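You operate a simulated robot arm through the tools that you are given. There is no shell and no other tool. Be economical: measure what you need, move in short steps, check, and stop when the job is done.

You run a simulated robot arm. Do the job below in one go: nothing can be reset, and whatever is moved stays where it is left.

JOB
Swap the wrong ticket on cart 26 for the one with its number.
Fine: the wrong one goes in the free slot of the ticket block; sign to HOLD; brake on.

The check looks at the end state, three seconds after you hand in, the way a careful person would. Anything else that was tipped, shoved, dropped, spilled or broken makes it a failure.

ROBOT AND FRAMES
A 7-joint arm with a two-finger parallel gripper on a trunk, on a base that drives. Base frame: it is fixed to the floor where the robot stands at the start and does not move with it; the origin is under the middle of the robot, x ahead of it, y to its left, z up. Lengths are in mm, angles in degrees, forces in N, time in s.
With the tool pointing down near the work surface it reaches from about 160 to 500 mm from the robot's upright axis, wherever it stands. Its first joint turns from -166.0 to 166.0 degrees. Places, roughly: black brake lever [500, 0, 600]; black sign knob [900, -300, 800]; cart 26 ticket holder [700, -100, 800]; green brake lever [2400, 1300, 500]; green sign knob [2000, 1000, 800]; grey brake lever [-500, 1400, 100]; middle slot of the ticket block [-700, 1600, 900]; red brake lever [2700, 2900, 100]; ticket [-750, 1500, 1000]. Payload 1.57 kg.
Tool frame: the origin (TCP) lies between the finger pads and is the grasp point; the fingertips stand 30 mm ahead of it; z points along the fingers, y is the line along which they close. The gripper opens to 80 mm. The fingers are 17 mm wide and 12 mm thick; the gripper's body (40 by 82 mm) begins 80 mm behind the TCP.
Orientation is that of the tool frame in the base frame, as a unit quaternion [x, y, z, w]. With the fingers straight down and closing along the base's y, the tool's x points along the base's -x, its y along +y and its z along -z.

CONTROLS
- The arm moves only by the tool arm_command. Its argument "increments" is a list of rows, each a list of 7 numbers: the opening in per cent of the stroke, from 0 (shut) to 100 (fully open), then the shift along the base's x, y, z in m, then the turn, a rotation vector about the base's x, y, z in degrees. In form: [[claw, dx, dy, dz, wx, wy, wz], ...]. A call has 1 to 20 rows; each row shifts and turns the commanded pose from where the row before left it. Each row takes 0.2 s and may step no farther than 50 mm and 8.6 degrees from the row before; otherwise, or with a gripper value out of range, the whole call is refused. A pose out of reach is approached as far as the arm can. The call stops where the force on the tool passes 40 N (or 10 N more than at its start, if that is more) or the arm is blocked; 0.2 s more then pass. The fingers move at their own pace (about 72 mm/s each) and stop on an object; they squeeze with about 21 N. The grip force told is the motor's: it shows also when the fingers shut on nothing. Time passes only in rows, and 0.2 s behind the last, so rows that do not move let the fingers close. The reply holds the time, the measured pose of the TCP, the force on the tool along the base axes, the opening and the grip force, in the units named above and with some noise, with the torque about the TCP (base axes, N m) and any sound that the robot's microphone picked up.
- Cameras (640 x 400 px; columns grow to the right, rows downward): "scene" is now at [-9.2, 107, 1391]; the picture's right is [-0.37, -0.93, 0.00], its down [-0.56, 0.22, -0.80] and it looks along [0.74, -0.30, -0.60] (base axes); focal length 292 px, centre (320, 200). "wrist" rides on the gripper at [72, -7, -122] in the tool frame; the picture's right is [0.09, 1.00, 0.00], its down [-0.84, 0.08, -0.54] and it looks along [-0.54, 0.05, 0.84] (tool axes); focal length 238 px, centre (320, 200). There is no depth. A picture from a camera that has moved, and an enlarged one, comes with that camera's place and axes in the base frame and with its lens.
- capture(camera): a new picture of that camera. No time passes.
- raise_lower(by): slides the trunk up (or, below 0, down) by that many mm; the arm and the scene camera ride with it, the base frame stays. It gives what a move gives, with no picture.
- drive_base(legs): drives the robot by 1 to 6 legs, each [ahead, left, turn to the left] in mm, mm and degrees, along the robot's own axes; the way and the turn of a leg run together, so that a leg with both is an arc; at most 1500 mm and 180 degrees a leg. The arm and the cameras ride along, it lands a little off, and it stops where it bumps. It gives what a move gives.
- pan_tilt(pan, tilt): turns the head with the scene camera to pan (to the left, within 86 degrees either way) and tilt (down, from -29 to 69), counted from straight ahead of the robot. It gives what a move gives.
- close_up(camera, box): a new picture of the part [left, top, right, bottom] of that camera's present view, enlarged. No time passes.
- close_job(): hands the job in; it is judged then, once.

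Go step by step. Nothing tells you exact positions but the pictures and the camera data: compare them with the known pose of the tool, close in by small moves and look again before you grip or let go. The budget is 120 turns and 82 pictures, counting those below and the enlarged ones. Unless the task says otherwise, let go and move clear before handing in, and close with one line.

The tools are called after "Call:" as name(argument=value, ...) on one line, values as JSON. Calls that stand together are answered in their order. arm_command: Moves the arm, as the interface text tells. Its arguments: {"type":"object","properties":{"increments":{"type":"array"}},"required":["increments"]} The other tools are called the same way: raise_lower (by) slides the trunk up or down; drive_base (legs) drives the base; pan_tilt (pan, tilt) turns the head that bears the scene camera; capture (camera) takes a picture; close_up (camera, box) takes an enlarged picture of a part of a camera's view; close_job () hands the job in.

At the start:

```text
clock: 0.0
eef_pos: [408.1, -50.3, 1120.0]
tool_rot: [0.0, 1.0, 0.0, 0.0]
ft_force: [-0.5, 0.1, -0.4]
torque: [-0.04, -0.01, 0.01]
gripper_width: 80.1
grip_force: 0.1
trunk travel left (down, up): [-50.0, 65.0]
robot x, y, heading: [-0.8, 3.2, 0.0]
head pan, tilt: [-21.7, 37.0]
```

scene: 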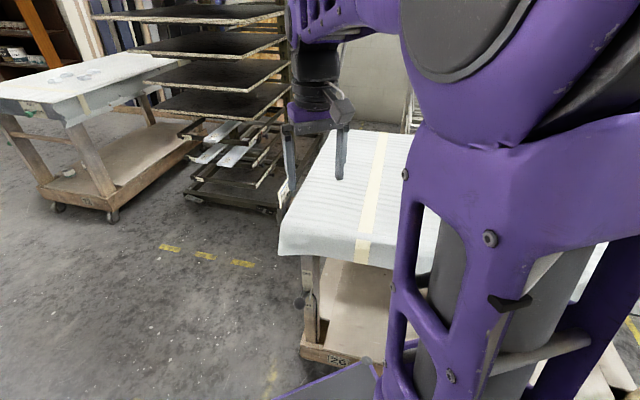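
wrist: 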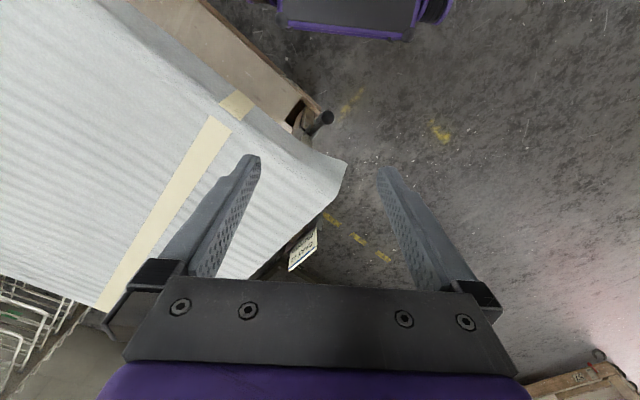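

I see a cloth-covered cart with "26" on its base just ahead, and a ticket at its far corner. I'll look closer at the cart's parts first.

Call:
close_up(camera="scene", box=[240, 120, 440, 380])

Call:
close_up(camera="wrist", box=[240, 80, 400, 280])

```text
1.54 times, centred on (340, 250) of scene
camera zoom: at [-9.2, 107.0, 1391.0], right [-0.37, -0.93, 0.0], down [-0.56, 0.22, -0.8], along [0.74, -0.3, -0.6], focal length 449 px, centre (289, 123)
```

zoom: 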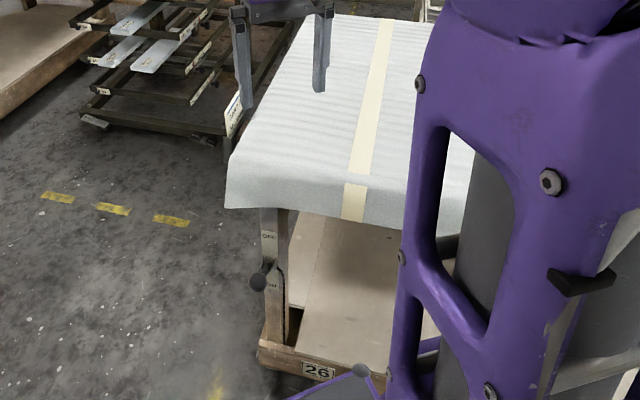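

```text
2.00 times, centred on (320, 180) of wrist
camera zoom: at [337.5, -56.9, 1242.4], right [-0.09, 1.0, 0.0], down [0.84, 0.08, 0.54], along [0.54, 0.05, -0.84], focal length 477 px, centre (320, 240)
```

zoom: 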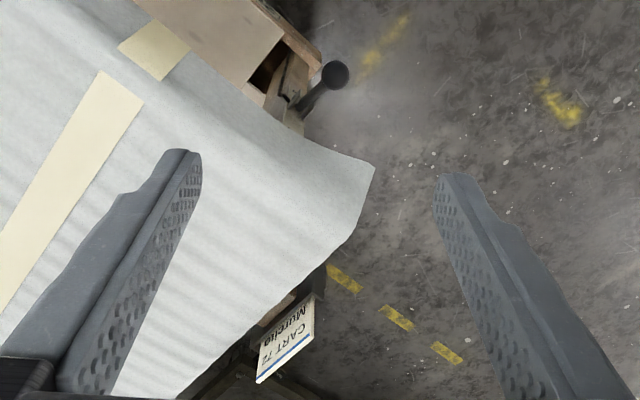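

The current ticket says CART 72. I'll zoom in on the lever and then look around with the head.

Call:
close_up(camera="scene", box=[290, 250, 350, 370])

Call:
pan_tilt(pan=0, tilt=40)

Call:
capture(camera="scene")

Call:
pan_tilt(pan=80, tilt=25)

Call:
capture(camera="scene")

```text
3.33 times, centred on (320, 310) of scene
camera zoom: at [-9.2, 107.0, 1391.0], right [-0.37, -0.93, 0.0], down [-0.56, 0.22, -0.8], along [0.74, -0.3, -0.6], focal length 974 px, centre (320, -167)
```

zoom: 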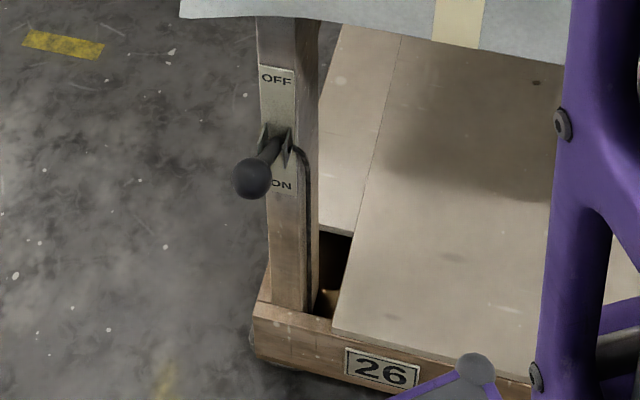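

```text
clock: 0.8
eef_pos: [409.1, -50.6, 1120.4]
tool_rot: [0.0, 1.0, 0.0, 0.0]
ft_force: [-0.5, 0.5, -0.3]
torque: [-0.01, 0.01, 0.03]
gripper_width: 80.1
grip_force: 0.0
trunk travel left (down, up): [-50.0, 65.0]
robot x, y, heading: [1.6, -1.2, 0.1]
head pan, tilt: [0.0, 40.0]
```

```text
76 pictures are left
camera scene: at [-5.0, 139.0, 1386.5], right [0.0, -1.0, 0.0], down [-0.64, 0.0, -0.77], along [0.77, 0.0, -0.64], focal length 292 px, centre (320, 200)
```

scene: 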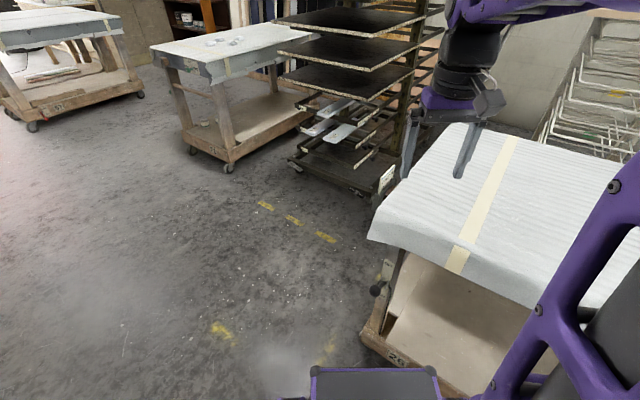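

```text
clock: 2.4
eef_pos: [409.6, -49.8, 1119.6]
tool_rot: [-0.001, 1.0, 0.0, -0.001]
ft_force: [0.5, -0.1, -0.9]
torque: [0.02, 0.02, -0.01]
gripper_width: 80.1
grip_force: 0.0
trunk travel left (down, up): [-50.0, 65.0]
robot x, y, heading: [-1.2, -1.7, 0.2]
head pan, tilt: [80.0, 25.0]
```

```text
75 pictures are left
camera scene: at [0.9, 152.6, 1408.5], right [0.15, -0.99, 0.0], down [-0.43, -0.06, -0.9], along [0.89, 0.13, -0.44], focal length 292 px, centre (320, 200)
```

scene: 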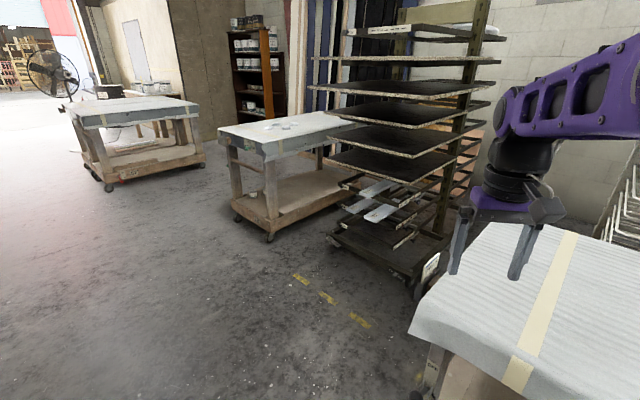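

The head's data seems to lag behind the command. I'll take another look to the left.

Call:
pan_tilt(pan=86, tilt=20)

Call:
capture(camera="scene")

```text
clock: 3.0
eef_pos: [408.6, -51.3, 1120.5]
tool_rot: [0.0, 1.0, 0.0, -0.002]
ft_force: [0.1, 0.4, -0.2]
torque: [0.0, 0.01, -0.02]
gripper_width: 79.9
grip_force: 0.0
trunk travel left (down, up): [-50.0, 65.0]
robot x, y, heading: [0.8, -0.8, -0.2]
head pan, tilt: [85.9, 20.0]
```

```text
74 pictures are left
camera scene: at [1.6, 154.3, 1415.4], right [0.16, -0.99, 0.0], down [-0.36, -0.06, -0.93], along [0.92, 0.15, -0.37], focal length 292 px, centre (320, 200)
```

scene: 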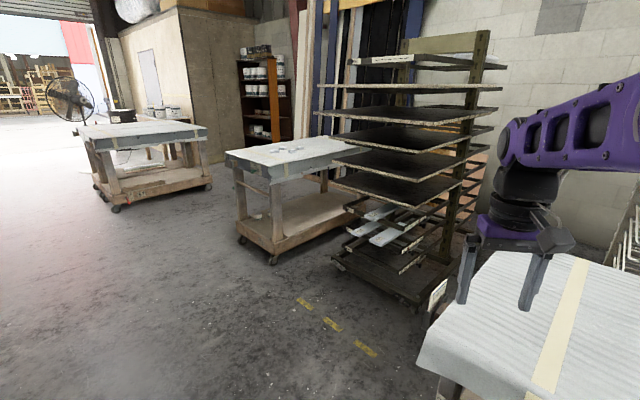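

Left pan hardly moves the real head, so I'll turn the base instead. First I'll check the right side, where the sign should be.

Call:
pan_tilt(pan=-60, tilt=35)

Call:
capture(camera="scene")

Call:
pan_tilt(pan=-40, tilt=69)

Call:
capture(camera="scene")

```text
clock: 5.3
eef_pos: [408.3, -50.9, 1121.1]
tool_rot: [0.0, 1.0, 0.001, 0.0]
ft_force: [-0.1, 0.0, 0.8]
torque: [-0.02, -0.01, -0.02]
gripper_width: 79.8
grip_force: 0.1
trunk travel left (down, up): [-50.0, 65.0]
robot x, y, heading: [0.7, -0.2, -0.1]
head pan, tilt: [-60.0, 35.0]
```

```text
73 pictures are left
camera scene: at [-45.9, 62.9, 1394.1], right [-0.87, -0.5, 0.0], down [-0.29, 0.5, -0.82], along [0.41, -0.71, -0.57], focal length 292 px, centre (320, 200)
```

scene: 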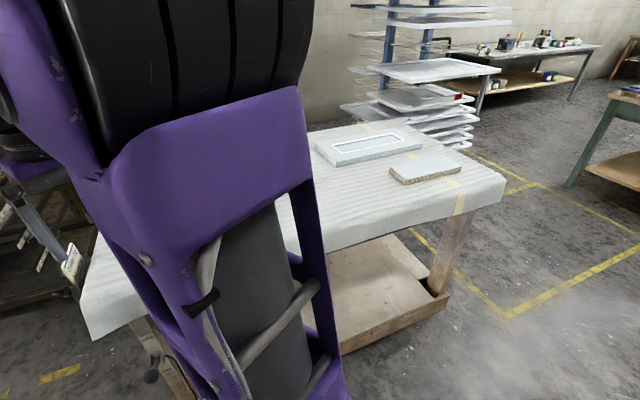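

```text
clock: 6.3
eef_pos: [408.3, -50.9, 1119.9]
tool_rot: [0.0, 1.0, 0.0, 0.001]
ft_force: [-0.6, -0.6, 0.8]
torque: [0.0, 0.04, 0.0]
gripper_width: 79.8
grip_force: 0.0
trunk travel left (down, up): [-50.0, 65.0]
robot x, y, heading: [1.9, 0.8, -0.2]
head pan, tilt: [-40.0, 68.8]
```

```text
72 pictures are left
camera scene: at [-47.1, 103.1, 1350.4], right [-0.64, -0.77, 0.0], down [-0.71, 0.6, -0.36], along [0.28, -0.23, -0.93], focal length 292 px, centre (320, 200)
```

scene: 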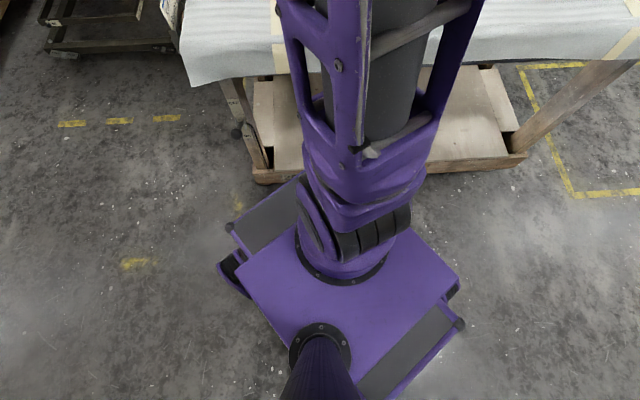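

There is room around the base to turn in place. I'll turn left toward the ticket block and look.

Call:
drive_base(legs=[[0, 0, 110]])

Call:
pan_tilt(pan=0, tilt=30)

Call:
capture(camera="scene")

```text
clock: 11.5
eef_pos: [-92.1, 401.7, 1120.4]
tool_rot: [0.818, -0.575, 0.0, 0.0]
ft_force: [-0.3, -0.8, 0.0]
torque: [0.0, 0.0, 0.04]
gripper_width: 80.1
grip_force: 0.1
trunk travel left (down, up): [-50.0, 65.0]
robot x, y, heading: [0.5, -1.0, 109.7]
head pan, tilt: [-40.0, 68.8]
```

```text
clock: 12.5
eef_pos: [-89.5, 401.4, 1121.8]
tool_rot: [0.818, -0.575, 0.0, 0.0]
ft_force: [-0.1, 1.1, 0.6]
torque: [0.0, -0.01, 0.03]
gripper_width: 80.1
grip_force: 0.0
trunk travel left (down, up): [-50.0, 65.0]
robot x, y, heading: [0.5, 0.7, 109.8]
head pan, tilt: [0.0, 30.0]
```

```text
71 pictures are left
camera scene: at [-131.8, -48.0, 1401.8], right [0.94, 0.34, 0.0], down [0.17, -0.47, -0.87], along [-0.29, 0.81, -0.5], focal length 292 px, centre (320, 200)
```

scene: 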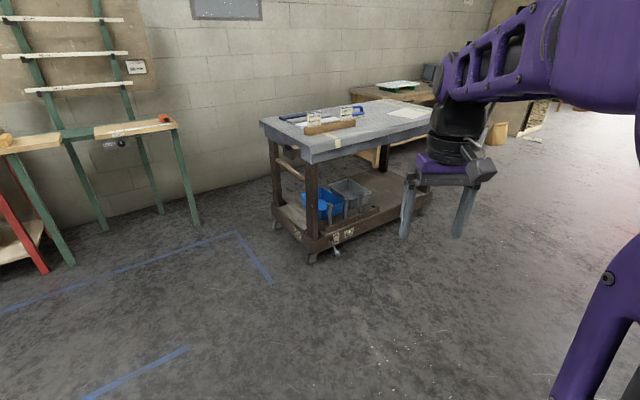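

Call:
close_up(camera="scene", box=[250, 80, 440, 270])

Call:
close_up(camera="scene", box=[295, 95, 375, 145])

```text
2.11 times, centred on (345, 175) of scene
camera zoom: at [-131.8, -48.0, 1401.8], right [0.94, 0.34, 0.0], down [0.17, -0.47, -0.87], along [-0.29, 0.81, -0.5], focal length 615 px, centre (267, 253)
```

zoom: 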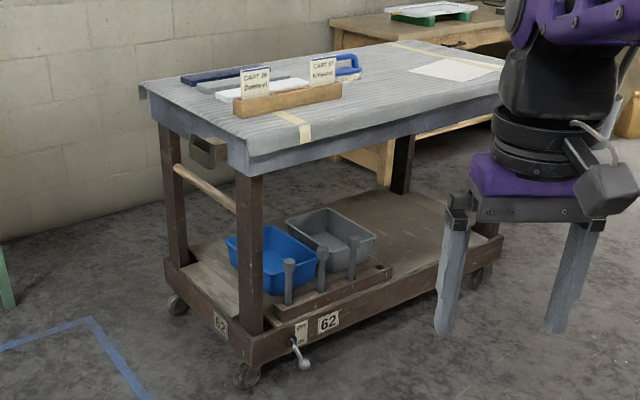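

```text
8.00 times, centred on (335, 120) of scene
camera zoom: at [-131.8, -48.0, 1401.8], right [0.94, 0.34, 0.0], down [0.17, -0.47, -0.87], along [-0.29, 0.81, -0.5], focal length 2337 px, centre (200, 840)
```

zoom: 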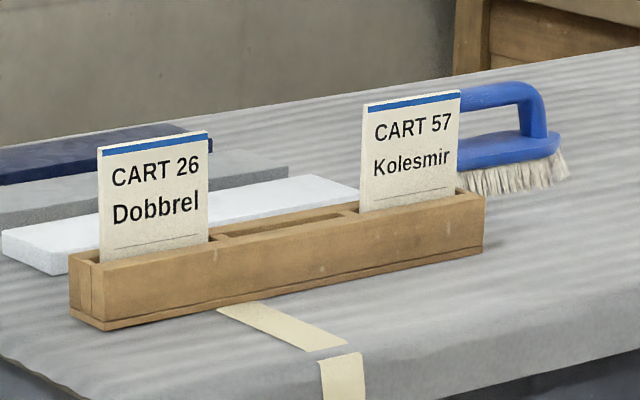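

The block holds tickets 26 (left slot) and 57 (right slot), and the middle slot is free. I'll go to the ticket end of cart 26 first, set the brake and sign, take the 72 ticket and bring it here.

Call:
drive_base(legs=[[420, -310, 0], [0, 0, 115], [-400, 640, 0]])

Call:
pan_tilt(pan=0, tilt=40)

Call:
capture(camera="scene")

Call:
capture(camera="wrist")

```text
clock: 24.8
eef_pos: [283.2, 142.9, 1121.0]
tool_rot: [0.925, 0.381, 0.0, 0.001]
ft_force: [-0.3, 0.6, -0.1]
torque: [0.03, -0.02, 0.0]
gripper_width: 80.1
grip_force: 0.0
trunk travel left (down, up): [-50.0, 65.0]
robot x, y, heading: [606.8, 395.3, -135.4]
head pan, tilt: [0.0, 30.0]
stopped in leg 3: the robot was blocked; the commanded pose is now the measured one
```

```text
clock: 25.6
eef_pos: [281.9, 143.7, 1121.5]
tool_rot: [0.925, 0.38, 0.0, 0.0]
ft_force: [-0.7, -0.3, -0.7]
torque: [-0.05, -0.01, -0.01]
gripper_width: 79.9
grip_force: 0.1
trunk travel left (down, up): [-50.0, 65.0]
robot x, y, heading: [608.3, 394.6, -135.5]
head pan, tilt: [0.0, 40.0]
```

```text
68 pictures are left
camera scene: at [709.7, 298.2, 1386.5], right [-0.7, 0.71, 0.0], down [0.46, 0.45, -0.77], along [-0.54, -0.54, -0.64], focal length 292 px, centre (320, 200)
```

scene: 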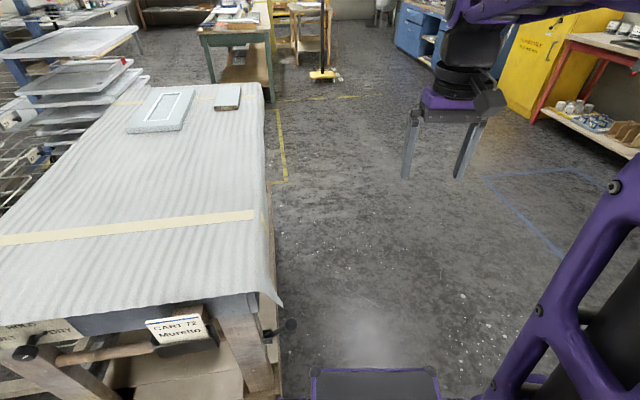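

```text
67 pictures are left
camera wrist: at [328.8, 199.6, 1242.6], right [0.77, -0.64, 0.0], down [-0.54, -0.64, 0.54], along [-0.35, -0.42, -0.84], focal length 238 px, centre (320, 200)
```

wrist: 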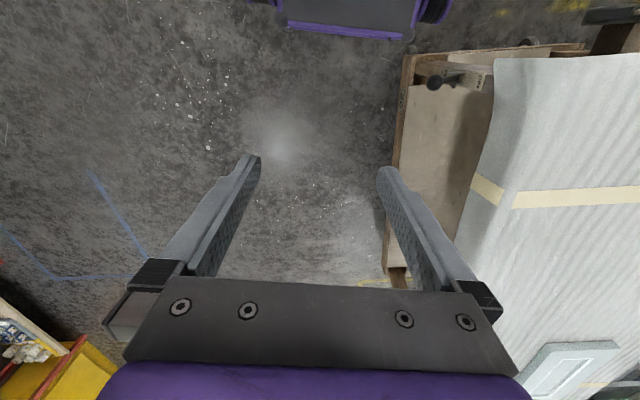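

The drive was blocked partway, so I need to see what I'm touching. I'll look down around the base.

Call:
pan_tilt(pan=30, tilt=69)

Call:
capture(camera="scene")

```text
clock: 26.5
eef_pos: [281.2, 144.0, 1119.8]
tool_rot: [0.925, 0.38, 0.001, 0.0]
ft_force: [0.3, 0.1, 0.2]
torque: [-0.02, 0.02, 0.01]
gripper_width: 79.8
grip_force: 0.0
trunk travel left (down, up): [-50.0, 65.0]
robot x, y, heading: [606.1, 398.3, -135.1]
head pan, tilt: [30.0, 68.8]
```

```text
66 pictures are left
camera scene: at [734.8, 313.3, 1351.2], right [-0.78, 0.62, 0.0], down [0.57, 0.73, -0.38], along [-0.23, -0.29, -0.93], focal length 292 px, centre (320, 200)
```

scene: 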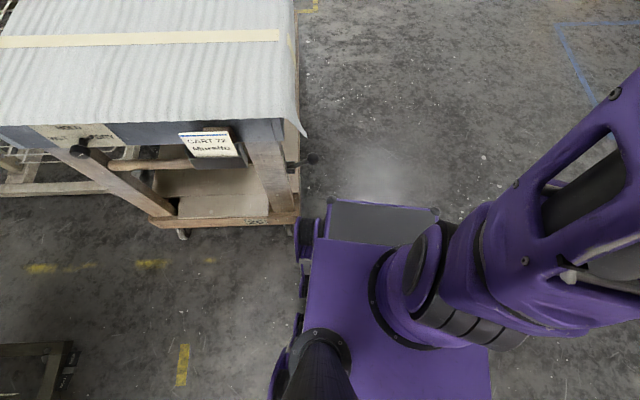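

The base's front-left corner is touching the cart's lower corner. I'll back off gently and zoom in on the lever.

Call:
drive_base(legs=[[-60, -20, 0]])

Call:
pan_tilt(pan=0, tilt=55)

Call:
close_up(camera="scene", box=[220, 180, 340, 280])

Call:
capture(camera="scene")

```text
clock: 27.5
eef_pos: [310.3, 200.2, 1119.9]
tool_rot: [0.925, 0.38, 0.0, 0.0]
ft_force: [-0.2, -0.5, -0.6]
torque: [-0.03, 0.0, -0.01]
gripper_width: 80.0
grip_force: 0.0
trunk travel left (down, up): [-50.0, 65.0]
robot x, y, heading: [637.6, 454.0, -135.3]
head pan, tilt: [30.0, 68.8]
```

```text
clock: 28.4
eef_pos: [312.3, 199.7, 1120.2]
tool_rot: [0.925, 0.381, -0.001, 0.0]
ft_force: [0.0, 0.1, -0.8]
torque: [0.0, -0.02, -0.05]
gripper_width: 79.8
grip_force: 0.2
trunk travel left (down, up): [-50.0, 65.0]
robot x, y, heading: [636.4, 450.5, -135.3]
head pan, tilt: [0.0, 55.0]
```

```text
4.00 times, centred on (280, 230) of scene
camera zoom: at [747.7, 363.7, 1365.8], right [-0.7, 0.71, 0.0], down [0.58, 0.58, -0.57], along [-0.41, -0.4, -0.82], focal length 1169 px, centre (480, 80)
```

zoom: 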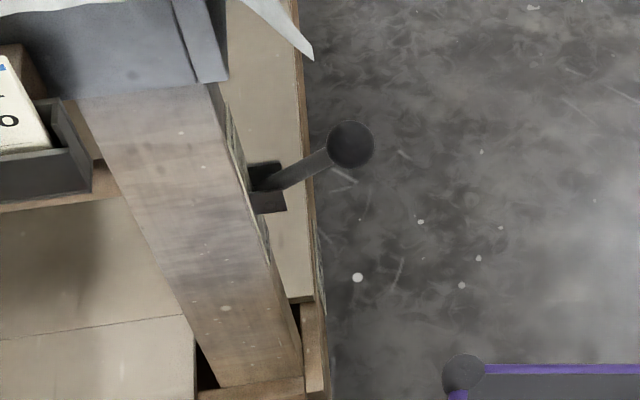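

```text
64 pictures are left
camera scene: at [747.7, 363.7, 1365.8], right [-0.7, 0.71, 0.0], down [0.58, 0.58, -0.57], along [-0.41, -0.4, -0.82], focal length 292 px, centre (320, 200)
```

scene: 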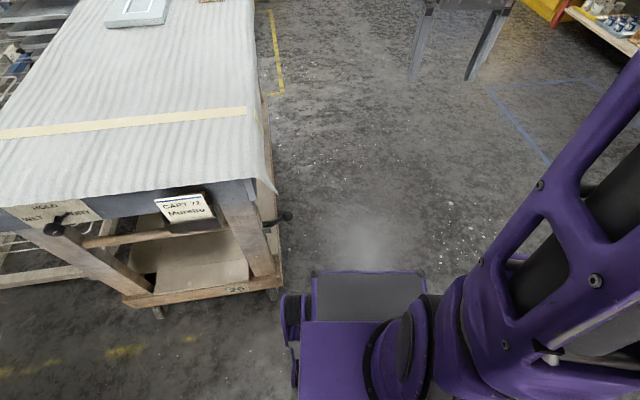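

The lever stands slightly up, toward OFF, so it has to be pushed down to ON. I'll stand square to that side of the cart and do the brake first.

Call:
drive_base(legs=[[513, -154, 0], [0, 0, 99]])

Call:
pan_tilt(pan=0, tilt=50)

Call:
capture(camera="scene")

Call:
capture(camera="wrist")

```text
clock: 35.8
eef_pos: [460.8, -84.0, 1120.5]
tool_rot: [0.313, 0.95, 0.0, 0.0]
ft_force: [0.5, 0.0, 0.1]
torque: [-0.03, -0.01, -0.03]
gripper_width: 80.3
grip_force: 0.1
trunk travel left (down, up): [-50.0, 65.0]
robot x, y, heading: [161.9, 202.4, -36.5]
head pan, tilt: [0.0, 55.0]
```

```text
clock: 36.5
eef_pos: [460.3, -83.7, 1119.8]
tool_rot: [0.314, 0.949, 0.0, -0.001]
ft_force: [0.3, -0.4, -0.4]
torque: [0.0, 0.01, -0.02]
gripper_width: 80.0
grip_force: 0.1
trunk travel left (down, up): [-50.0, 65.0]
robot x, y, heading: [164.2, 199.8, -36.4]
head pan, tilt: [0.0, 50.0]
```

```text
63 pictures are left
camera scene: at [235.5, 319.2, 1372.3], right [-0.6, -0.8, 0.0], down [-0.62, 0.46, -0.64], along [0.52, -0.38, -0.77], focal length 292 px, centre (320, 200)
```

scene: 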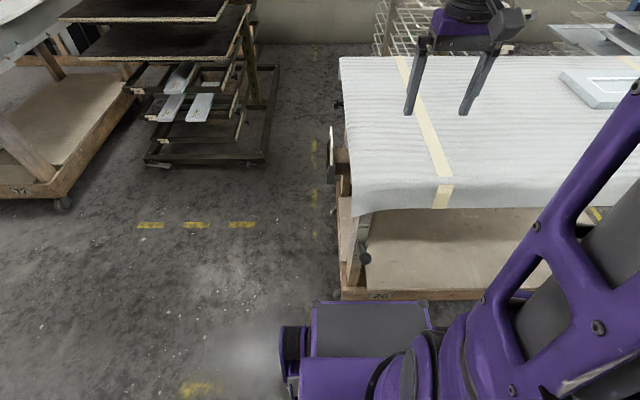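

```text
62 pictures are left
camera wrist: at [399.8, -46.2, 1242.4], right [0.52, 0.86, 0.0], down [0.72, -0.44, 0.54], along [0.46, -0.28, -0.84], focal length 238 px, centre (320, 200)
```

wrist: 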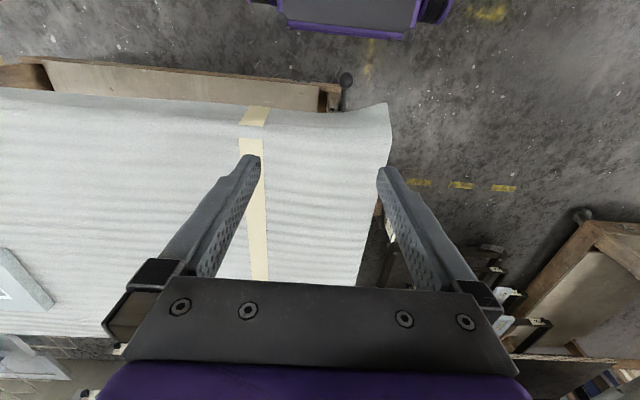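

I put the knob near (484, -21, 635), just outboard of the cloth edge. I'll lower the trunk, tilt the shut fingers about 35° inward, and come down just outside it.

Call:
raise_lower(by=-50)

Call:
arm_command(increments=[[0, -0.0107, 0.035, 0, 0, 0, 0], [0, -0.0107, 0.035, 0, 0, 0, 0], [0, -0.0107, 0.035, 0, 0, 0, 0], [0, 0, 0, 0, -4.15, -5.64, 0], [0, 0, 0, 0, -4.15, -5.64, 0], [0, 0, 0, 0, -4.15, -5.64, 0], [0, 0, 0, 0, -4.15, -5.64, 0], [0, 0, 0, 0, -4.15, -5.64, 0], [0, 0, 0, -0.04, 0, 0, 0], [0, 0, 0, -0.04, 0, 0, 0], [0, 0, 0, -0.04, 0, 0, 0], [0, 0, 0, -0.04, 0, 0, 0]])

Call:
capture(camera="scene")

Call:
capture(camera="wrist")

```text
clock: 37.4
eef_pos: [460.4, -83.7, 1070.2]
tool_rot: [0.313, 0.95, 0.001, 0.0]
ft_force: [0.0, -0.3, 0.7]
torque: [-0.01, 0.02, 0.05]
gripper_width: 80.1
grip_force: 0.1
trunk travel left (down, up): [0.0, 115.0]
robot x, y, heading: [162.4, 199.5, -36.5]
head pan, tilt: [0.0, 50.0]
```

```text
clock: 38.3
eef_pos: [436.7, 10.4, 1011.7]
tool_rot: [0.314, 0.945, 0.037, -0.082]
ft_force: [-0.7, -0.5, 0.5]
torque: [0.06, 0.03, 0.04]
gripper_width: 0.0
grip_force: 20.7
trunk travel left (down, up): [0.0, 115.0]
robot x, y, heading: [163.4, 201.0, -36.5]
head pan, tilt: [0.0, 50.0]
stopped in row 4: the arm was blocked; the commanded pose is now the measured one
```

```text
61 pictures are left
camera scene: at [229.7, 302.8, 1333.6], right [-0.74, -0.67, 0.0], down [-0.45, 0.5, -0.74], along [0.5, -0.55, -0.67], focal length 292 px, centre (320, 200)
```

scene: 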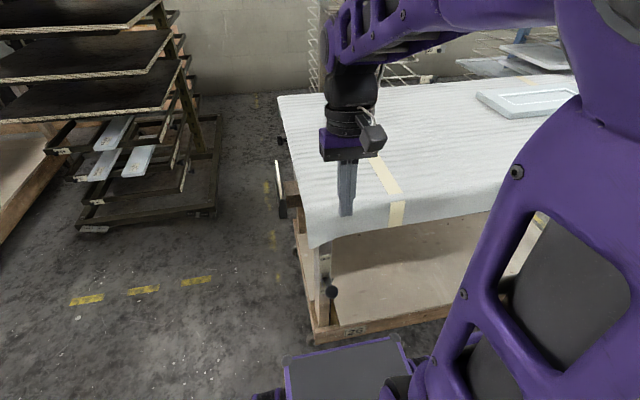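

```text
60 pictures are left
camera wrist: at [393.2, 32.8, 1144.1], right [0.53, 0.85, 0.04], down [0.78, -0.5, 0.38], along [0.34, -0.17, -0.92], focal length 238 px, centre (320, 200)
```

wrist: 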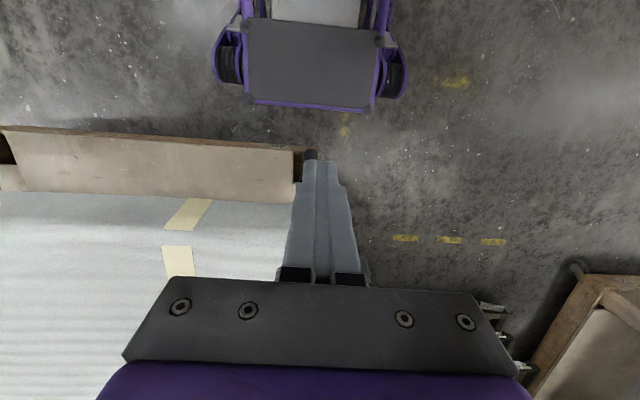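

The arm was blocked early, and the head camera was shifted with it, so the elbow may be pressing on the head mast. I'll back away a little and check.

Call:
arm_command(increments=[[0, 0.02, -0.02, 0.03, 0, 0, 0], [0, 0.0, 0.0, 0.02, 0, 0, 0], [0, 0, 0, 0, 0, 0, 0]])

Call:
pan_tilt(pan=-10, tilt=20)

Call:
capture(camera="scene")

```text
clock: 39.1
eef_pos: [457.2, -7.4, 1062.9]
tool_rot: [0.312, 0.946, 0.036, -0.08]
ft_force: [-0.3, -0.8, -1.2]
torque: [-0.02, 0.01, 0.01]
gripper_width: 0.1
grip_force: 20.9
trunk travel left (down, up): [0.0, 115.0]
robot x, y, heading: [162.5, 196.3, -36.6]
head pan, tilt: [0.0, 50.0]
```

```text
clock: 40.0
eef_pos: [457.2, -7.8, 1064.4]
tool_rot: [0.313, 0.946, 0.037, -0.079]
ft_force: [0.2, -0.5, -0.8]
torque: [0.02, 0.01, 0.0]
gripper_width: 0.0
grip_force: 21.4
trunk travel left (down, up): [0.0, 115.0]
robot x, y, heading: [166.3, 198.8, -36.5]
head pan, tilt: [-10.0, 20.0]
```

```text
59 pictures are left
camera scene: at [237.7, 297.5, 1367.8], right [-0.73, -0.69, 0.0], down [-0.24, 0.25, -0.94], along [0.65, -0.68, -0.34], focal length 292 px, centre (320, 200)
```

scene: 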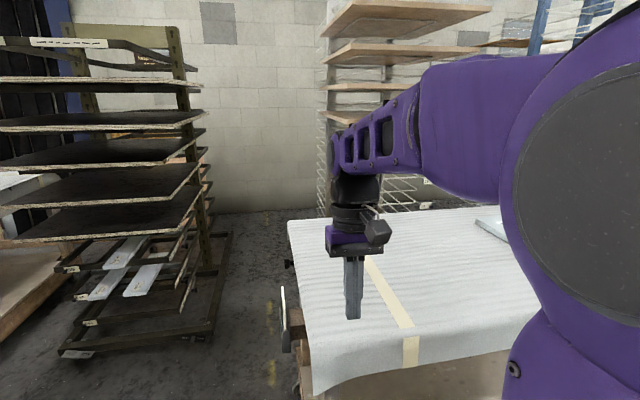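

The elbow crowds the head mast when I retract straight ahead. I'll turn the base left so the lever lies to the robot's right, then bring the tool round.

Call:
drive_base(legs=[[0, 0, 40]])

Call:
arm_command(increments=[[0, -0.016, -0.042, 0, 0, 0, -8], [0, -0.016, -0.042, 0, 0, 0, -8], [0, -0.016, -0.042, 0, 0, 0, -8], [0, -0.016, -0.042, 0, 0, 0, -8], [0, -0.016, -0.042, 0, 0, 0, -8], [0, 0, 0, 0, 0, 0, 0]])

```text
clock: 42.3
eef_pos: [522.9, 224.6, 1063.0]
tool_rot: [-0.022, 0.996, 0.007, -0.087]
ft_force: [-0.2, 0.5, -0.8]
torque: [-0.02, -0.01, -0.01]
gripper_width: 0.0
grip_force: 21.0
trunk travel left (down, up): [0.0, 115.0]
robot x, y, heading: [166.9, 198.4, 2.6]
head pan, tilt: [-10.0, 20.0]
```

```text
clock: 43.7
eef_pos: [442.6, 13.6, 1064.7]
tool_rot: [0.32, 0.943, 0.037, -0.078]
ft_force: [-0.3, -0.2, -0.6]
torque: [0.01, 0.02, -0.06]
gripper_width: 0.1
grip_force: 20.5
trunk travel left (down, up): [0.0, 115.0]
robot x, y, heading: [164.6, 197.3, 2.6]
head pan, tilt: [-10.0, 20.0]
```

That works. Now I'll tilt and descend beside the lever.

Call:
arm_command(increments=[[0, -0.005, 0.003, 0, -3.8, -5.15, 0], [0, -0.005, 0.003, 0, -3.8, -5.15, 0], [0, -0.005, 0.002, 0, -3.8, -5.15, 0], [0, 0, 0, 0, -3.8, -5.15, 0], [0, 0, 0, -0.04, 0, 0, 0], [0, 0, 0, -0.04, 0, 0, 0], [0, 0, 0, -0.04, 0, 0, 0], [0, 0, 0, -0.04, 0, 0, 0], [0, 0, 0, -0.04, 0, 0, 0], [0, 0, 0, -0.04, 0, 0, 0], [0, 0, 0, -0.04, 0, 0, 0], [0, 0, 0, -0.04, 0, 0, 0], [0, 0, 0, 0, 0, 0, 0]])

Call:
pan_tilt(pan=-30, tilt=50)

Call:
capture(camera="scene")

Call:
capture(camera="wrist")

```text
clock: 44.7
eef_pos: [436.2, 17.5, 1009.5]
tool_rot: [0.318, 0.947, -0.029, 0.032]
ft_force: [0.2, -0.7, 0.1]
torque: [-0.06, -0.02, 0.01]
gripper_width: 0.0
grip_force: 21.3
trunk travel left (down, up): [0.0, 115.0]
robot x, y, heading: [166.5, 199.8, 2.3]
head pan, tilt: [-10.0, 20.0]
stopped in row 5: the arm was blocked; the commanded pose is now the measured one
```

```text
clock: 45.7
eef_pos: [435.7, 18.5, 1010.2]
tool_rot: [0.319, 0.947, -0.028, 0.032]
ft_force: [0.2, -0.4, 0.0]
torque: [-0.03, -0.04, 0.0]
gripper_width: 0.3
grip_force: 21.3
trunk travel left (down, up): [0.0, 115.0]
robot x, y, heading: [162.6, 198.9, 2.8]
head pan, tilt: [-30.0, 50.0]
```

```text
58 pictures are left
camera scene: at [146.1, 286.4, 1371.0], right [-0.52, -0.86, 0.0], down [-0.27, 0.16, -0.95], along [0.81, -0.49, -0.31], focal length 292 px, centre (320, 200)
```

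scene: 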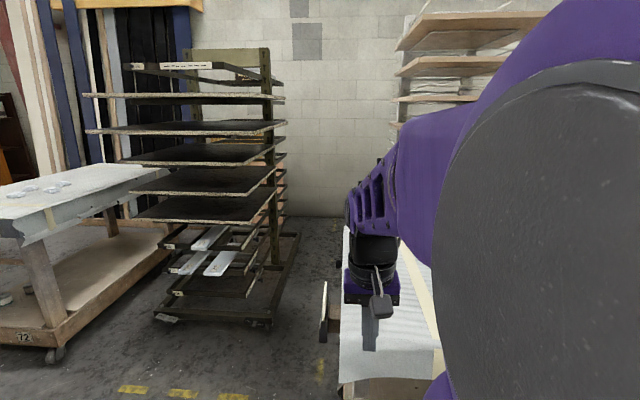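

```text
57 pictures are left
camera wrist: at [370.2, 65.6, 1126.1], right [0.53, 0.85, -0.04], down [0.69, -0.4, 0.6], along [0.49, -0.35, -0.8], focal length 238 px, centre (320, 200)
```

wrist: 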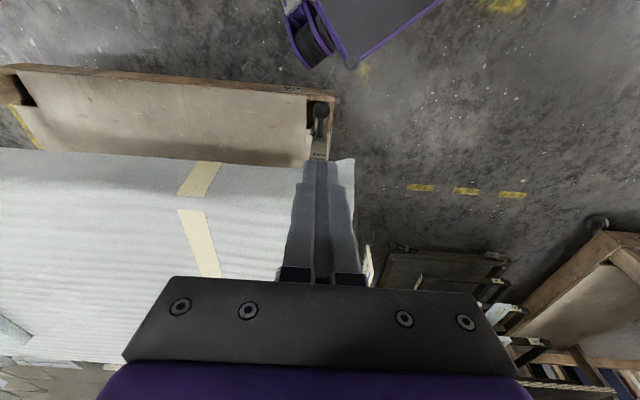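

The folded elbow still presses the head at this short reach. I'll free it, step the base back so the reach is long, and descend extended before tilting.

Call:
arm_command(increments=[[0, 0.025, -0.02, 0.03, 0, 0, 0], [0, 0.02, -0.02, 0.02, 0, 0, 0], [0, 0, 0, 0, 0, 0, 0]])

Call:
drive_base(legs=[[-81, 74, 0], [0, 0, -12]])

Call:
pan_tilt(pan=0, tilt=45)

Call:
capture(camera="scene")

```text
clock: 46.5
eef_pos: [481.5, -21.2, 1061.8]
tool_rot: [0.318, 0.947, -0.029, 0.036]
ft_force: [0.5, 0.1, 0.2]
torque: [0.02, 0.05, 0.01]
gripper_width: 0.1
grip_force: 20.7
trunk travel left (down, up): [0.0, 115.0]
robot x, y, heading: [164.4, 201.6, 2.8]
head pan, tilt: [-30.0, 50.0]
```

```text
clock: 48.6
eef_pos: [344.0, -13.4, 1061.8]
tool_rot: [0.416, 0.908, -0.032, 0.032]
ft_force: [-0.6, -1.2, -1.0]
torque: [-0.01, 0.0, -0.02]
gripper_width: 0.0
grip_force: 21.0
trunk travel left (down, up): [0.0, 115.0]
robot x, y, heading: [77.1, 268.9, -9.2]
head pan, tilt: [-30.0, 50.0]
```

```text
clock: 49.6
eef_pos: [343.9, -12.6, 1059.7]
tool_rot: [0.415, 0.909, -0.032, 0.028]
ft_force: [0.0, -0.1, -0.8]
torque: [0.01, 0.03, 0.03]
gripper_width: 0.1
grip_force: 21.3
trunk travel left (down, up): [0.0, 115.0]
robot x, y, heading: [75.8, 270.7, -9.4]
head pan, tilt: [0.0, 45.0]
```

```text
56 pictures are left
camera scene: at [80.9, 382.6, 1325.0], right [-0.5, -0.87, 0.0], down [-0.65, 0.37, -0.67], along [0.58, -0.33, -0.74], focal length 292 px, centre (320, 200)
```

scene: 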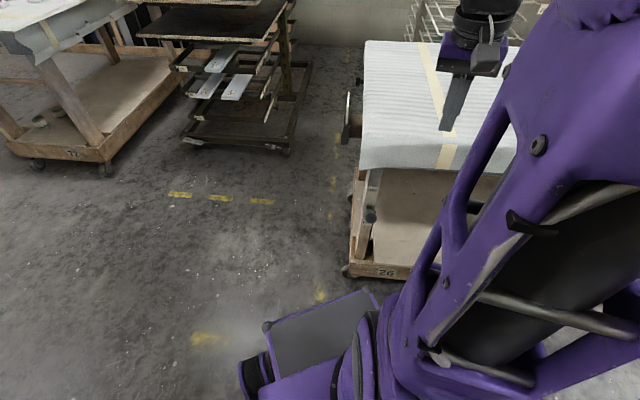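

The arm is free now. I'll move beside the lever line and descend with the tool vertical, about 60 mm outside it.

Call:
arm_command(increments=[[0, 0.042, 0.017, 0, 0, 0, 6.5], [0, 0.042, 0.017, 0, 0, 0, 6.5], [0, 0, 0, -0.045, 0, 0, 0], [0, 0, 0, -0.045, 0, 0, 0], [0, 0, 0, -0.045, 0, 0, 0], [0, 0, 0, -0.045, 0, 0, 0], [0, 0, 0, -0.045, 0, 0, 0], [0, 0, 0, 0, 0, 0, 0]])

Call:
capture(camera="scene")

```text
clock: 51.4
eef_pos: [429.5, 20.3, 835.7]
tool_rot: [0.311, 0.949, -0.029, 0.034]
ft_force: [0.1, -1.0, 0.4]
torque: [-0.03, 0.01, 0.05]
gripper_width: 0.0
grip_force: 20.9
trunk travel left (down, up): [0.0, 115.0]
robot x, y, heading: [74.3, 269.0, -9.4]
head pan, tilt: [0.0, 45.0]
```

```text
55 pictures are left
camera scene: at [92.7, 408.4, 1329.2], right [-0.16, -0.99, 0.0], down [-0.7, 0.12, -0.71], along [0.7, -0.12, -0.71], focal length 292 px, centre (320, 200)
```

scene: 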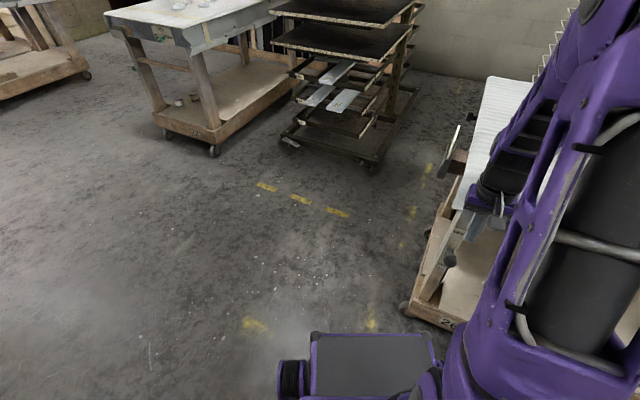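

The head is free and the descent is clean. Now I'll tilt and go a bit lower.

Call:
arm_command(increments=[[0, 0, 0, -0.045, 0, 0, 0], [0, 0, 0, -0.03, -4.45, -6.04, 0], [0, 0, 0, 0, -4.45, -6.04, 0], [0, 0, 0, 0, -4.45, -6.04, 0], [0, 0, 0, 0, -4.45, -6.04, 0], [0, 0, 0, 0, 0, 0, 0]])

Call:
pan_tilt(pan=-20, tilt=45)

Call:
close_up(camera="scene", box=[280, 140, 460, 300])

Call:
capture(camera="wrist")

```text
clock: 52.8
eef_pos: [427.6, 21.4, 762.9]
tool_rot: [0.301, 0.905, -0.109, 0.28]
ft_force: [-0.2, 0.8, -0.3]
torque: [-0.03, 0.0, -0.04]
gripper_width: 0.0
grip_force: 20.8
trunk travel left (down, up): [0.0, 115.0]
robot x, y, heading: [79.2, 270.6, -9.1]
head pan, tilt: [0.0, 45.0]
```

```text
clock: 53.6
eef_pos: [428.2, 21.3, 760.8]
tool_rot: [0.301, 0.905, -0.109, 0.28]
ft_force: [0.4, 0.3, 0.0]
torque: [-0.02, 0.02, 0.0]
gripper_width: 0.1
grip_force: 20.6
trunk travel left (down, up): [0.0, 115.0]
robot x, y, heading: [80.5, 271.3, -9.5]
head pan, tilt: [-20.0, 45.0]
```

```text
2.50 times, centred on (370, 220) of scene
camera zoom: at [83.3, 381.8, 1329.2], right [-0.49, -0.87, 0.0], down [-0.62, 0.35, -0.71], along [0.62, -0.35, -0.71], focal length 730 px, centre (195, 150)
```

zoom: 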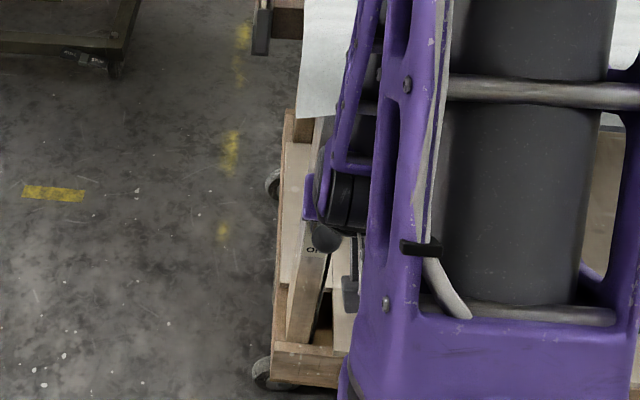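

```text
53 pictures are left
camera wrist: at [323.7, 95.3, 820.6], right [0.54, 0.84, -0.08], down [0.36, -0.15, 0.92], along [0.76, -0.53, -0.38], focal length 238 px, centre (320, 200)
```

wrist: 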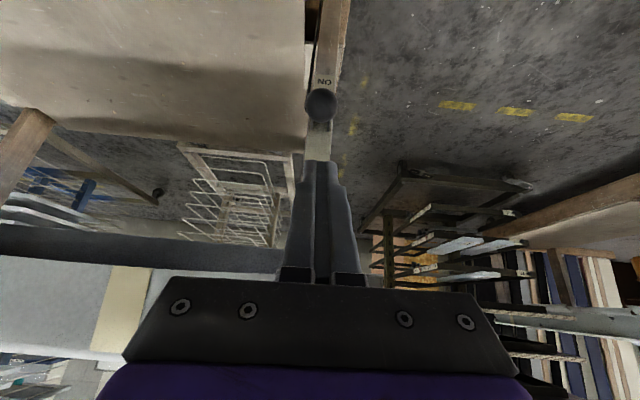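

The knob shows clearly, near (483, -24, 625), and I'm lined up with it. I'll go lower, move in above it, and press down in small steps.

Call:
arm_command(increments=[[0, 0.0, 0.0, -0.03, 0, 0, 0], [0, 0.023, -0.0185, -0.01, 0, 0, 0], [0, 0.023, -0.0185, 0, 0, 0, 0], [0, 0, 0, 0, 0, 0, 0]])

Call:
capture(camera="wrist")

```text
clock: 54.6
eef_pos: [474.7, -15.7, 720.2]
tool_rot: [0.301, 0.905, -0.109, 0.279]
ft_force: [-0.4, 0.1, 0.1]
torque: [-0.02, 0.0, -0.02]
gripper_width: 0.0
grip_force: 20.8
trunk travel left (down, up): [0.0, 115.0]
robot x, y, heading: [80.1, 271.5, -9.6]
head pan, tilt: [-20.0, 45.0]
```

```text
52 pictures are left
camera wrist: at [370.0, 58.6, 780.3], right [0.54, 0.84, -0.08], down [0.36, -0.15, 0.92], along [0.76, -0.53, -0.38], focal length 238 px, centre (320, 200)
```

wrist: 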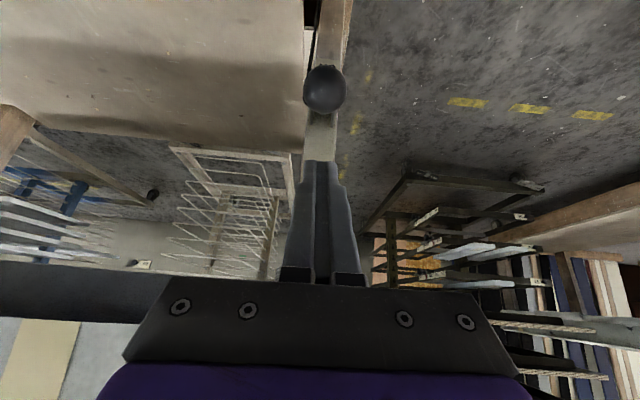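

The knob may be a little farther in and lower than I first put it, so I'll shift 12 mm inward and go down slowly.

Call:
arm_command(increments=[[0, 0.01, -0.007, -0.02, 0, 0, 0], [0, 0, 0, -0.02, 0, 0, 0], [0, 0, 0, -0.015, 0, 0, 0], [0, 0, 0, -0.01, 0, 0, 0], [0, 0, 0, 0, 0, 0, 0]])

Call:
capture(camera="wrist")

```text
clock: 55.8
eef_pos: [485.6, -23.2, 656.2]
tool_rot: [0.301, 0.905, -0.109, 0.279]
ft_force: [2.4, -2.2, 2.6]
torque: [-0.08, -0.06, -0.02]
gripper_width: 0.0
grip_force: 20.8
trunk travel left (down, up): [0.0, 115.0]
robot x, y, heading: [81.4, 272.6, -9.3]
head pan, tilt: [-20.0, 45.0]
```

```text
51 pictures are left
camera wrist: at [380.3, 51.4, 715.6], right [0.54, 0.84, -0.08], down [0.36, -0.15, 0.92], along [0.76, -0.53, -0.38], focal length 238 px, centre (320, 200)
```

wrist: 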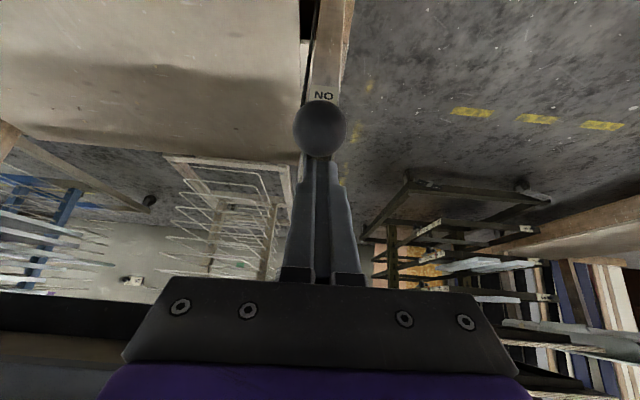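

The fingers touch the knob's upper inner side, and its centre is near (488, -29, 607). I'll press down.

Call:
arm_command(increments=[[0, 0, 0, -0.012, 0, 0, 0], [0, 0, 0, -0.012, 0, 0, 0], [0, 0, 0, -0.012, 0, 0, 0], [0, 0, 0, -0.012, 0, 0, 0], [0, 0, 0, 0, 0, 0, 0]])

Call:
capture(camera="wrist")

```text
clock: 57.0
eef_pos: [483.3, -24.0, 608.5]
tool_rot: [0.301, 0.905, -0.109, 0.279]
ft_force: [0.0, 0.6, -0.1]
torque: [0.0, -0.01, 0.01]
gripper_width: 0.1
grip_force: 21.3
trunk travel left (down, up): [0.0, 115.0]
robot x, y, heading: [80.6, 268.6, -9.3]
head pan, tilt: [-20.0, 45.0]
```

```text
50 pictures are left
camera wrist: at [379.5, 51.4, 667.8], right [0.54, 0.84, -0.08], down [0.36, -0.15, 0.92], along [0.76, -0.53, -0.38], focal length 238 px, centre (320, 200)
```

wrist: 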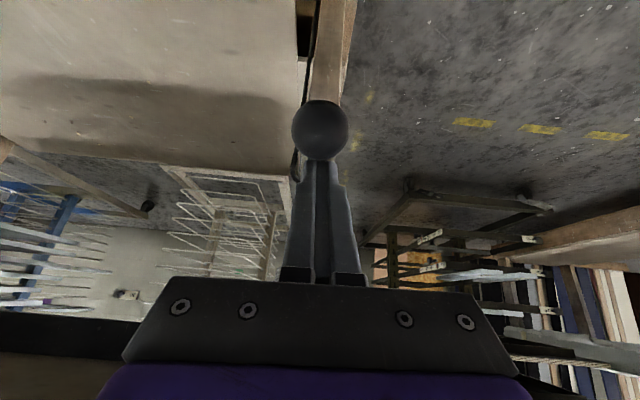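

The lever moves down with the fingers. I'll keep going until it meets its stop.

Call:
arm_command(increments=[[0, 0, 0, -0.012, 0, 0, 0], [0, 0, 0, -0.012, 0, 0, 0], [0, 0, 0, -0.012, 0, 0, 0], [0, 0, 0, 0, 0, 0, 0]])

Call:
capture(camera="wrist")

```text
clock: 58.0
eef_pos: [484.8, -23.5, 575.4]
tool_rot: [0.301, 0.904, -0.11, 0.282]
ft_force: [-3.3, 2.8, 24.9]
torque: [-0.1, -0.07, -0.04]
gripper_width: 0.0
grip_force: 21.0
trunk travel left (down, up): [0.0, 115.0]
robot x, y, heading: [80.0, 267.4, -9.2]
head pan, tilt: [-20.0, 45.0]
```

```text
49 pictures are left
camera wrist: at [380.1, 50.9, 633.3], right [0.54, 0.84, -0.08], down [0.36, -0.14, 0.92], along [0.76, -0.53, -0.38], focal length 238 px, centre (320, 200)
```

wrist: 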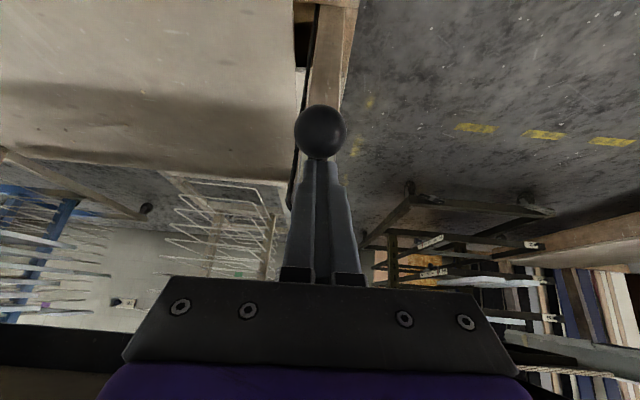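

It met its stop with 25 N at the bottom. I'll lift straight up, then out, and check the lever.

Call:
arm_command(increments=[[0, 0, 0, 0.02, 0, 0, 0], [0, 0, 0, 0.03, 0, 0, 0], [0, 0, 0, 0.04, 0, 0, 0], [0, 0, 0, 0.04, 0, 0, 0], [0, -0.03, 0.022, 0.01, 0, 0, 0], [0, -0.03, 0.022, 0, 0, 0, 0], [0, 0, 0, 0, 0, 0, 0]])

Call:
close_up(camera="wrist", box=[240, 0, 400, 180])

```text
clock: 59.6
eef_pos: [424.0, 21.2, 712.6]
tool_rot: [0.302, 0.905, -0.109, 0.279]
ft_force: [-0.4, -0.6, 0.6]
torque: [0.03, 0.03, -0.03]
gripper_width: 0.3
grip_force: 21.1
trunk travel left (down, up): [0.0, 115.0]
robot x, y, heading: [78.0, 269.8, -9.3]
head pan, tilt: [-20.0, 45.0]
```

```text
2.22 times, centred on (320, 90) of wrist
camera zoom: at [319.9, 95.7, 771.7], right [0.54, 0.84, -0.08], down [0.36, -0.15, 0.92], along [0.76, -0.53, -0.38], focal length 530 px, centre (320, 444)
```

zoom: 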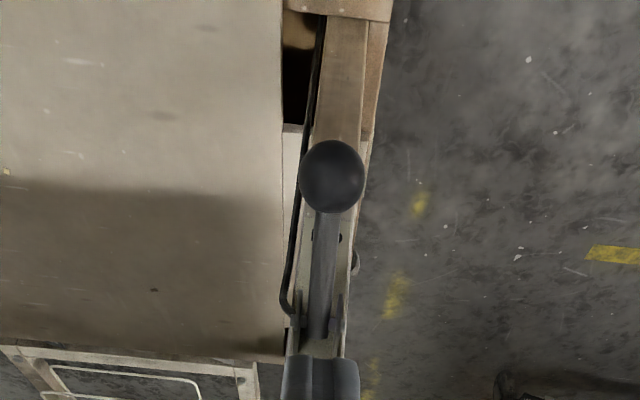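

The lever now points down past ON, so the brake is set. I'll bring the tool upright, raise it, and drive around to the ticket end.

Call:
arm_command(increments=[[0, 0, 0, 0.03, 4.45, 6.04, 0], [0, 0, 0, 0.03, 4.45, 6.04, 0], [0, 0, 0, 0.03, 4.45, 6.04, 0], [0, 0, 0, 0.03, 4.45, 6.04, 0], [0, 0, 0, 0.04, 2.2, 3.0, 0], [0, 0, 0, 0.045, 0, 0, 0], [0, 0, 0, 0.045, 0, 0, 0], [0, 0, 0, 0.045, 0, 0, 0], [0, 0, 0, 0.045, 0, 0, 0], [0, 0, 0, 0, 0, 0, 0]])

Call:
drive_base(legs=[[379, 295, 0], [0, 0, -91], [161, 509, 0]])

Call:
pan_tilt(pan=-15, tilt=45)

Call:
capture(camera="scene")

```text
clock: 61.8
eef_pos: [423.8, 19.2, 1052.9]
tool_rot: [0.311, 0.95, -0.018, 0.004]
ft_force: [-0.8, 0.3, 0.7]
torque: [0.02, -0.03, -0.03]
gripper_width: 0.1
grip_force: 21.2
trunk travel left (down, up): [0.0, 115.0]
robot x, y, heading: [76.2, 268.4, -9.3]
head pan, tilt: [-20.0, 45.0]
```

```text
clock: 74.2
eef_pos: [712.8, -88.5, 1051.9]
tool_rot: [0.897, 0.443, -0.016, -0.011]
ft_force: [-0.6, -0.4, 0.1]
torque: [0.01, 0.0, -0.01]
gripper_width: 0.0
grip_force: 20.9
trunk travel left (down, up): [0.0, 115.0]
robot x, y, heading: [970.5, 249.1, -100.6]
head pan, tilt: [-20.0, 45.0]
```

```text
clock: 74.9
eef_pos: [713.1, -88.1, 1052.5]
tool_rot: [0.896, 0.444, -0.016, -0.011]
ft_force: [-0.7, 0.3, -0.1]
torque: [0.02, -0.02, 0.0]
gripper_width: 0.0
grip_force: 21.1
trunk travel left (down, up): [0.0, 115.0]
robot x, y, heading: [970.3, 252.3, -100.4]
head pan, tilt: [-15.0, 45.0]
```

```text
47 pictures are left
camera scene: at [1088.6, 239.5, 1329.2], right [-0.9, 0.43, 0.0], down [0.31, 0.64, -0.71], along [-0.31, -0.64, -0.71], focal length 292 px, centre (320, 200)
```

scene: 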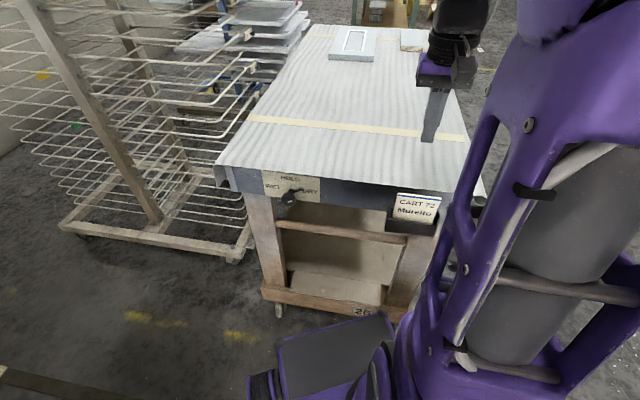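

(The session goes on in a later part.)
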